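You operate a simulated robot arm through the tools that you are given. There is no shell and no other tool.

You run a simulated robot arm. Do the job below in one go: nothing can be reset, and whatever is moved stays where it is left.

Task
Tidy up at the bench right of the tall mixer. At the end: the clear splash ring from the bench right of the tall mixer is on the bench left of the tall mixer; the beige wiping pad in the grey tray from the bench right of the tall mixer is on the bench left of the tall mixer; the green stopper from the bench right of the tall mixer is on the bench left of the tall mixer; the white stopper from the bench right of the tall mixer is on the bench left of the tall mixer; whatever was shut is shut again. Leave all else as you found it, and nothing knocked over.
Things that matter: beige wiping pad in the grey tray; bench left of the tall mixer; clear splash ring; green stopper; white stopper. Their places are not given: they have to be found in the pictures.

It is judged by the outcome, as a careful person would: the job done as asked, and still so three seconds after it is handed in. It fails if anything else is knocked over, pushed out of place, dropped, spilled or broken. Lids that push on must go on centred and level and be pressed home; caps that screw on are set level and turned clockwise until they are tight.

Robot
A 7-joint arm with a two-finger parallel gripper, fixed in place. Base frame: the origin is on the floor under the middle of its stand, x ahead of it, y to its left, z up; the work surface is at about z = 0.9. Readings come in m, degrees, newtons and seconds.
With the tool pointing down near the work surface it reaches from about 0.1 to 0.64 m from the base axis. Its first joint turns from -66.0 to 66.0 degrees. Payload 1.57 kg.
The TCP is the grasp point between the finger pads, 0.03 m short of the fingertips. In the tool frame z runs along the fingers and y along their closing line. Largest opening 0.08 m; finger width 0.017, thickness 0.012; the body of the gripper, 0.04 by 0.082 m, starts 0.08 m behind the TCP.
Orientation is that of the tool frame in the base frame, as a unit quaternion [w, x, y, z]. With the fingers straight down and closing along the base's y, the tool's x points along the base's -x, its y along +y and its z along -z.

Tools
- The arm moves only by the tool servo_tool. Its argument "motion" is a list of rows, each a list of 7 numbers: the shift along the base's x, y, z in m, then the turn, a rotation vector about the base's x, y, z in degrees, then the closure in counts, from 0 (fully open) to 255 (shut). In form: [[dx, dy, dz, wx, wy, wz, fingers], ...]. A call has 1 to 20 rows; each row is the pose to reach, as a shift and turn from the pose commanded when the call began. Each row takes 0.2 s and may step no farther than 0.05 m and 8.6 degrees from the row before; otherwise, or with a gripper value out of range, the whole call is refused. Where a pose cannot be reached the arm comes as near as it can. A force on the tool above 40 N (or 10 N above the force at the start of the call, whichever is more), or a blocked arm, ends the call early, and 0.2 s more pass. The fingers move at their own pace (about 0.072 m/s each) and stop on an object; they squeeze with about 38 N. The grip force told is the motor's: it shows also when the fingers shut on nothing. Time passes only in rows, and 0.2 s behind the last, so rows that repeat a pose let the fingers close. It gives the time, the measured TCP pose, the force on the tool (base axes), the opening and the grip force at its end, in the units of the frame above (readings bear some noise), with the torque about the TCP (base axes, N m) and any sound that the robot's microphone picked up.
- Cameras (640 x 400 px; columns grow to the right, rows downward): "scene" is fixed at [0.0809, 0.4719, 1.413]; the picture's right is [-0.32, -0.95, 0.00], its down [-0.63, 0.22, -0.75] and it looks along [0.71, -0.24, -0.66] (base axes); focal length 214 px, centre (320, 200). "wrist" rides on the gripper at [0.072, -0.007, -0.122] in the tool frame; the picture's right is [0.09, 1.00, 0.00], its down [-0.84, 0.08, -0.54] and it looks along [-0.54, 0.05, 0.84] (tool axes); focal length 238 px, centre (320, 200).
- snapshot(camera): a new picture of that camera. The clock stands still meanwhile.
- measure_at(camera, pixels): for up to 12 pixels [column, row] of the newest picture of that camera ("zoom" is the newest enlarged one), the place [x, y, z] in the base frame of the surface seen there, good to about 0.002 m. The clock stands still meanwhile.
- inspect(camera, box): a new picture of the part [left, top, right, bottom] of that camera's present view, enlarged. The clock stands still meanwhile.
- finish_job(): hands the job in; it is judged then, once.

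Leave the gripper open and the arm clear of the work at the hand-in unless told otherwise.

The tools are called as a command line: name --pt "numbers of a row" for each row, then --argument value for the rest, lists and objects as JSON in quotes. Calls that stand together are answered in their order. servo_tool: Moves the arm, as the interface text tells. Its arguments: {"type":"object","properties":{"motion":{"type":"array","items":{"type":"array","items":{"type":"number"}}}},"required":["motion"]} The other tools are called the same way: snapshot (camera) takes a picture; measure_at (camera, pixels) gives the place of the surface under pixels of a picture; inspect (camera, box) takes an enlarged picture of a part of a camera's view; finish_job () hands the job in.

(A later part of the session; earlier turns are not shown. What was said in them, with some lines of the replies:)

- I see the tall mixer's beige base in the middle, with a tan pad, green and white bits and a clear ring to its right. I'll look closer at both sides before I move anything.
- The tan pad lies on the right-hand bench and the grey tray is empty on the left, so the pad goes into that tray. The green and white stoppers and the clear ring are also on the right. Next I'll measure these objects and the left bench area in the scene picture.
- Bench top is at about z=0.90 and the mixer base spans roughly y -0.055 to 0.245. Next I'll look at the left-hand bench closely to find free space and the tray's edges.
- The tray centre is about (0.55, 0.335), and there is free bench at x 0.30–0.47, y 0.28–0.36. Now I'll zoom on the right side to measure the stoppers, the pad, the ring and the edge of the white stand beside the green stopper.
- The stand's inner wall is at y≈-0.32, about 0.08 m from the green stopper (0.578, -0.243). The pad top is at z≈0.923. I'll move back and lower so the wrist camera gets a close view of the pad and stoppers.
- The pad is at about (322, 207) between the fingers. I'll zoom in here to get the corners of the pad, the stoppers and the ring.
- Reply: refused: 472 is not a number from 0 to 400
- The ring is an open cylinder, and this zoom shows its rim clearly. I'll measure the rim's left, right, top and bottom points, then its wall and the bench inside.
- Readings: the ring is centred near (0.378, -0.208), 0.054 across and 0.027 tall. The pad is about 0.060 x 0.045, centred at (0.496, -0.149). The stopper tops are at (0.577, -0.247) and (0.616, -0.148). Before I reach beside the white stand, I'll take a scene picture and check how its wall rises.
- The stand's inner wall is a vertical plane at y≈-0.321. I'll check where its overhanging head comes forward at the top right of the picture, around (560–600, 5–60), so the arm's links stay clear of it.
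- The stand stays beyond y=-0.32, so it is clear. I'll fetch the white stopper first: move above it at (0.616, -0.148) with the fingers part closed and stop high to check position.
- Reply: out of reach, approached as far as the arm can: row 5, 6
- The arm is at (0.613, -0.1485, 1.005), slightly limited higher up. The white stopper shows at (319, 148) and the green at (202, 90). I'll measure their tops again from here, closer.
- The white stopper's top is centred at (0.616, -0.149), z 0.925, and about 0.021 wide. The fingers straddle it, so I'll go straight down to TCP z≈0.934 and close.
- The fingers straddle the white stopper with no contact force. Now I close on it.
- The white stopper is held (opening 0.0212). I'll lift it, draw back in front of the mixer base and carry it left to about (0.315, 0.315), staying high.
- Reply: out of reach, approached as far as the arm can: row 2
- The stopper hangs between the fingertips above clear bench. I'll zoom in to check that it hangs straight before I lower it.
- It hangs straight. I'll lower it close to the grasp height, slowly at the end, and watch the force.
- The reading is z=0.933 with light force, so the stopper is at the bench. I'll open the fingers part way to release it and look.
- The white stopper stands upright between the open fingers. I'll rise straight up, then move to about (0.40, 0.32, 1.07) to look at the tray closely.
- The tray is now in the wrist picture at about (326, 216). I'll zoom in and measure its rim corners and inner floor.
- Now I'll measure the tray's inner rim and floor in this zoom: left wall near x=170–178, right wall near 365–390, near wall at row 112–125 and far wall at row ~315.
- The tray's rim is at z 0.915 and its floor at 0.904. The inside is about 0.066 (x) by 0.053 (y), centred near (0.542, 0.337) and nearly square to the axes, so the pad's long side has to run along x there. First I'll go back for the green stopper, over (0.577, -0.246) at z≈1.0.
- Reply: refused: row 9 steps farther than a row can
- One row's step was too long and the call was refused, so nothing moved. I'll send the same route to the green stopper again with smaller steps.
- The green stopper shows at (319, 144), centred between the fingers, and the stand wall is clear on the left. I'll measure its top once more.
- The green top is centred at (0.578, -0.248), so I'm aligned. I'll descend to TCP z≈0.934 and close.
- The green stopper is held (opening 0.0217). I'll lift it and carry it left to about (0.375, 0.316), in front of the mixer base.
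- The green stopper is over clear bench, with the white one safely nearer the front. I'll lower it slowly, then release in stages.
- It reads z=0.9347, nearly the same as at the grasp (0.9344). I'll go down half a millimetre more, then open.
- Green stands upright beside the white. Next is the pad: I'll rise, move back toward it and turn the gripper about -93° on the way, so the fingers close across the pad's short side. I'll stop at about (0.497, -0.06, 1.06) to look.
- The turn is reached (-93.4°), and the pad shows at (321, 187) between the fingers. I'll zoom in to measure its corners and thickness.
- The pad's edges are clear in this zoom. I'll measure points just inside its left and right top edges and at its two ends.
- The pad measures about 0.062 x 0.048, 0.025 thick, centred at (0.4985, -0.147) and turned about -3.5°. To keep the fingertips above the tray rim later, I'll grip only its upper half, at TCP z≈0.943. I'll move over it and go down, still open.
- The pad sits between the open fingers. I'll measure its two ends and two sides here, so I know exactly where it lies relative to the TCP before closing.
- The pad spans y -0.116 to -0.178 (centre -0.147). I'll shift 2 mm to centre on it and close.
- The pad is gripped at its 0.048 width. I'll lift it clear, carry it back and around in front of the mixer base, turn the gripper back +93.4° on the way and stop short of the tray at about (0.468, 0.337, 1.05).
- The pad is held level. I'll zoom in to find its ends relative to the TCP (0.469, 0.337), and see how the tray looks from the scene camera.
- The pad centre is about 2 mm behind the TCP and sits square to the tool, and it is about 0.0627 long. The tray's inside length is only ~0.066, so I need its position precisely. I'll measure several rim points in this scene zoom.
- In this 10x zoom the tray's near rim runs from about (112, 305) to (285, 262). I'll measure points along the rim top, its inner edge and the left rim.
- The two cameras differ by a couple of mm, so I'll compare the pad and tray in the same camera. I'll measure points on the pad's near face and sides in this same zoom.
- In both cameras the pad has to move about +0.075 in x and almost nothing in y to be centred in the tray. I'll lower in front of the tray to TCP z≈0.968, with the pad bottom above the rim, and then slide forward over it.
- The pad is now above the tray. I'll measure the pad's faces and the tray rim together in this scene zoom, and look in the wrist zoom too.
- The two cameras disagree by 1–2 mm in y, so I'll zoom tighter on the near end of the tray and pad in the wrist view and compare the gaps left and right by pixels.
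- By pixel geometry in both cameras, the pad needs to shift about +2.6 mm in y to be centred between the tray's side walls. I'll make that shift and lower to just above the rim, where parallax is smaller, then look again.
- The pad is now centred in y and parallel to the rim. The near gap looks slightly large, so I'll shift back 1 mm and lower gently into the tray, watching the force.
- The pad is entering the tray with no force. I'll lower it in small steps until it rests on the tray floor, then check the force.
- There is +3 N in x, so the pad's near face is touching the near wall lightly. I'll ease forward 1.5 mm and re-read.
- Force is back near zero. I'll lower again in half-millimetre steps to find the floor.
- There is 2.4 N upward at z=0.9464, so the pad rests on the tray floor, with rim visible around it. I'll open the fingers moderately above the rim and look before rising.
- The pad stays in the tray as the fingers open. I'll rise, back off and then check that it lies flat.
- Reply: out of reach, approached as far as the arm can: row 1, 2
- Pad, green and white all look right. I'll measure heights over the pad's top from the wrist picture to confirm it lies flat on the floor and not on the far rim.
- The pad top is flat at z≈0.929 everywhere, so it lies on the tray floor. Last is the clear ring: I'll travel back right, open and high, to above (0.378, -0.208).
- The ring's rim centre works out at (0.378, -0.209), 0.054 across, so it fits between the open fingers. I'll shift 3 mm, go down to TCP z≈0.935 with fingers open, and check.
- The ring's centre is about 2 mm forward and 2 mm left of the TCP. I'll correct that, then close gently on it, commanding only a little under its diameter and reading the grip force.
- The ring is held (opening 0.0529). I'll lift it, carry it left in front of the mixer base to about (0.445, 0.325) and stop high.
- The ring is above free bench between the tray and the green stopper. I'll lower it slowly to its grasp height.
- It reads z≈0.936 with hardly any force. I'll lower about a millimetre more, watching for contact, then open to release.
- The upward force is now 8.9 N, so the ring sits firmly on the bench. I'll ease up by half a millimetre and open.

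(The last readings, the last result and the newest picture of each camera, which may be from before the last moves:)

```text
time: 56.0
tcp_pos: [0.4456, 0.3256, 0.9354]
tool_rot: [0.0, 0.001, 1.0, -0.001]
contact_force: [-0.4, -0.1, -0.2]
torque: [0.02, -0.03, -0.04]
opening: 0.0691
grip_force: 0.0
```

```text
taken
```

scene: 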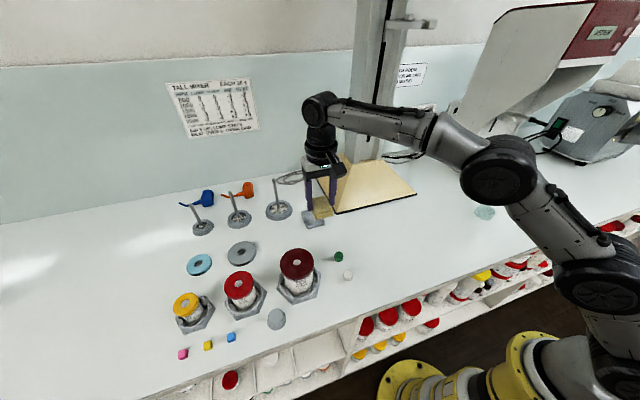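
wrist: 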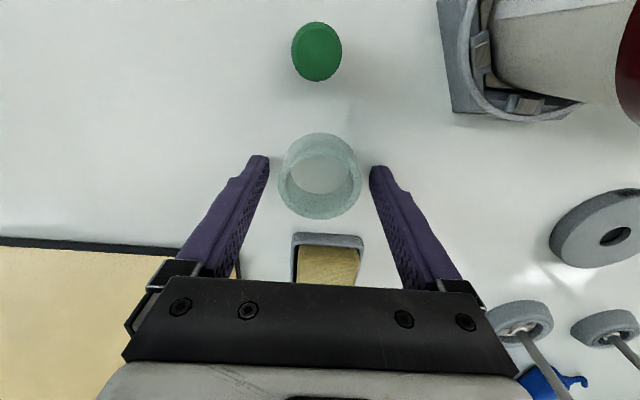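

The ring stands free between the open fingers. I'll rise straight up and move the arm back to near its starting place.

servo_tool --pt "0 0 0.03 0 0 0 35" --pt "0 0 0.07 0 0 0 20" --pt "0 0 0.11 0 0 0 0" --pt "-0.01 -0.02 0.15 0 0 0 0" --pt "-0.03 -0.06 0.16 0 0 0 0" --pt "-0.04 -0.105 0.165 0 0 0 0" --pt "-0.05 -0.15 0.17 0 0 0 0" --pt "-0.05 -0.195 0.18 0 0 0 0" --pt "-0.05 -0.24 0.19 0 0 0 0" --pt "-0.05 -0.285 0.2 0 0 0 0" --pt "-0.05 -0.33 0.21 0 0 0 0" --pt "-0.04 -0.37 0.22 0 0 0 0" --pt "-0.02 -0.4 0.235 0 0 0 0" --pt "-0.01 -0.4 0.24 0 0 0 0" --pt "-0.01 -0.4 0.24 0 0 0 0"

snapshot --camera "scene"

inspect --camera "scene" --box '[160, 170, 400, 330]'

snapshot --camera "wrist"

```text
time: 59.2
tcp_pos: [0.435, -0.0737, 1.1768]
tool_rot: [0.0, 0.0, 1.0, 0.0]
contact_force: [-0.3, -0.6, 0.3]
torque: [0.04, -0.03, 0.0]
opening: 0.0801
grip_force: 0.1
```

```text
taken
```

scene: 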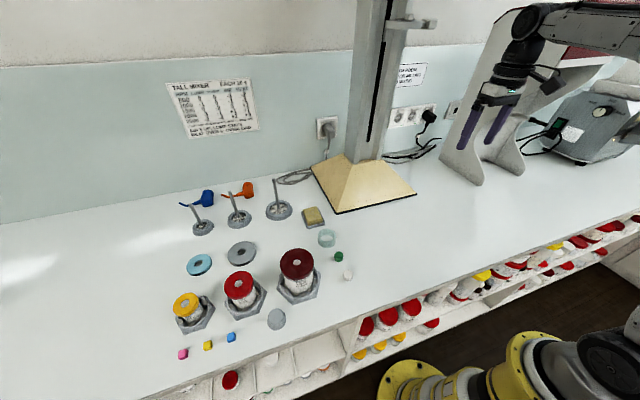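

```text
2.50 times, centred on (280, 250) of scene
```

zoom: 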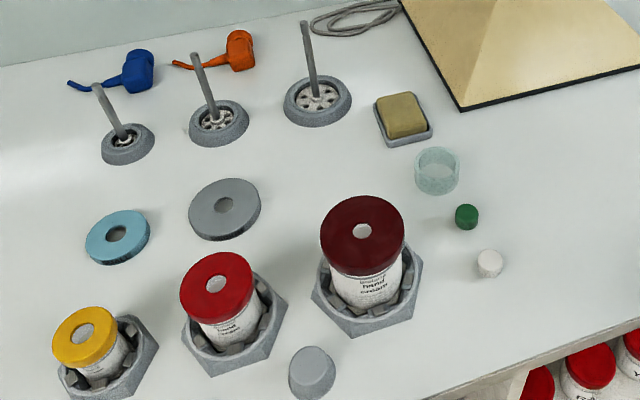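

```text
taken
```

wrist: 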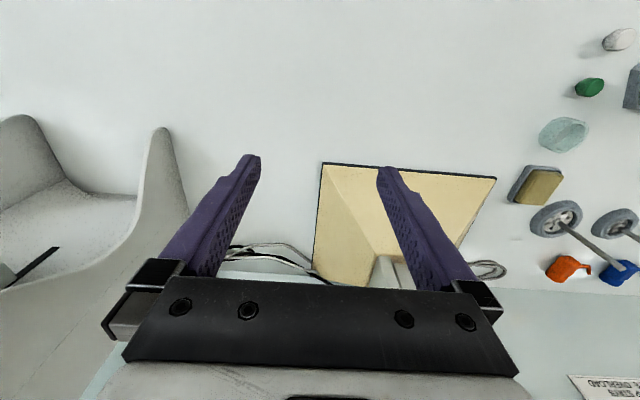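

All four items are now left of the mixer: the pad flat in the grey tray, the ring, and the green and white stoppers upright. The right side is clear, nothing was opened, everything else stands as before, and the gripper is open and clear of the work. I'm handing in.

finish_job

```text
The job is handed in.
```

The job is done and handed in. All four items are now on the bench left of the tall mixer:

| Item | Where it is now |
|---|---|
| Beige wiping pad | Flat in the grey tray, which was already on the left |
| Clear splash ring | On open bench between the tray and the green stopper |
| Green stopper | Upright on the bench, next to the ring |
| White stopper | Upright on the bench, just in front of the green one |

I took "the beige wiping pad in the grey tray" to mean the pad should end up in that tray, since the pad started loose on the right and the tray was empty.

Nothing had to be opened, so there was nothing to shut again. The last pictures show everything else standing as it was. The gripper is open and the arm is back near its starting place.
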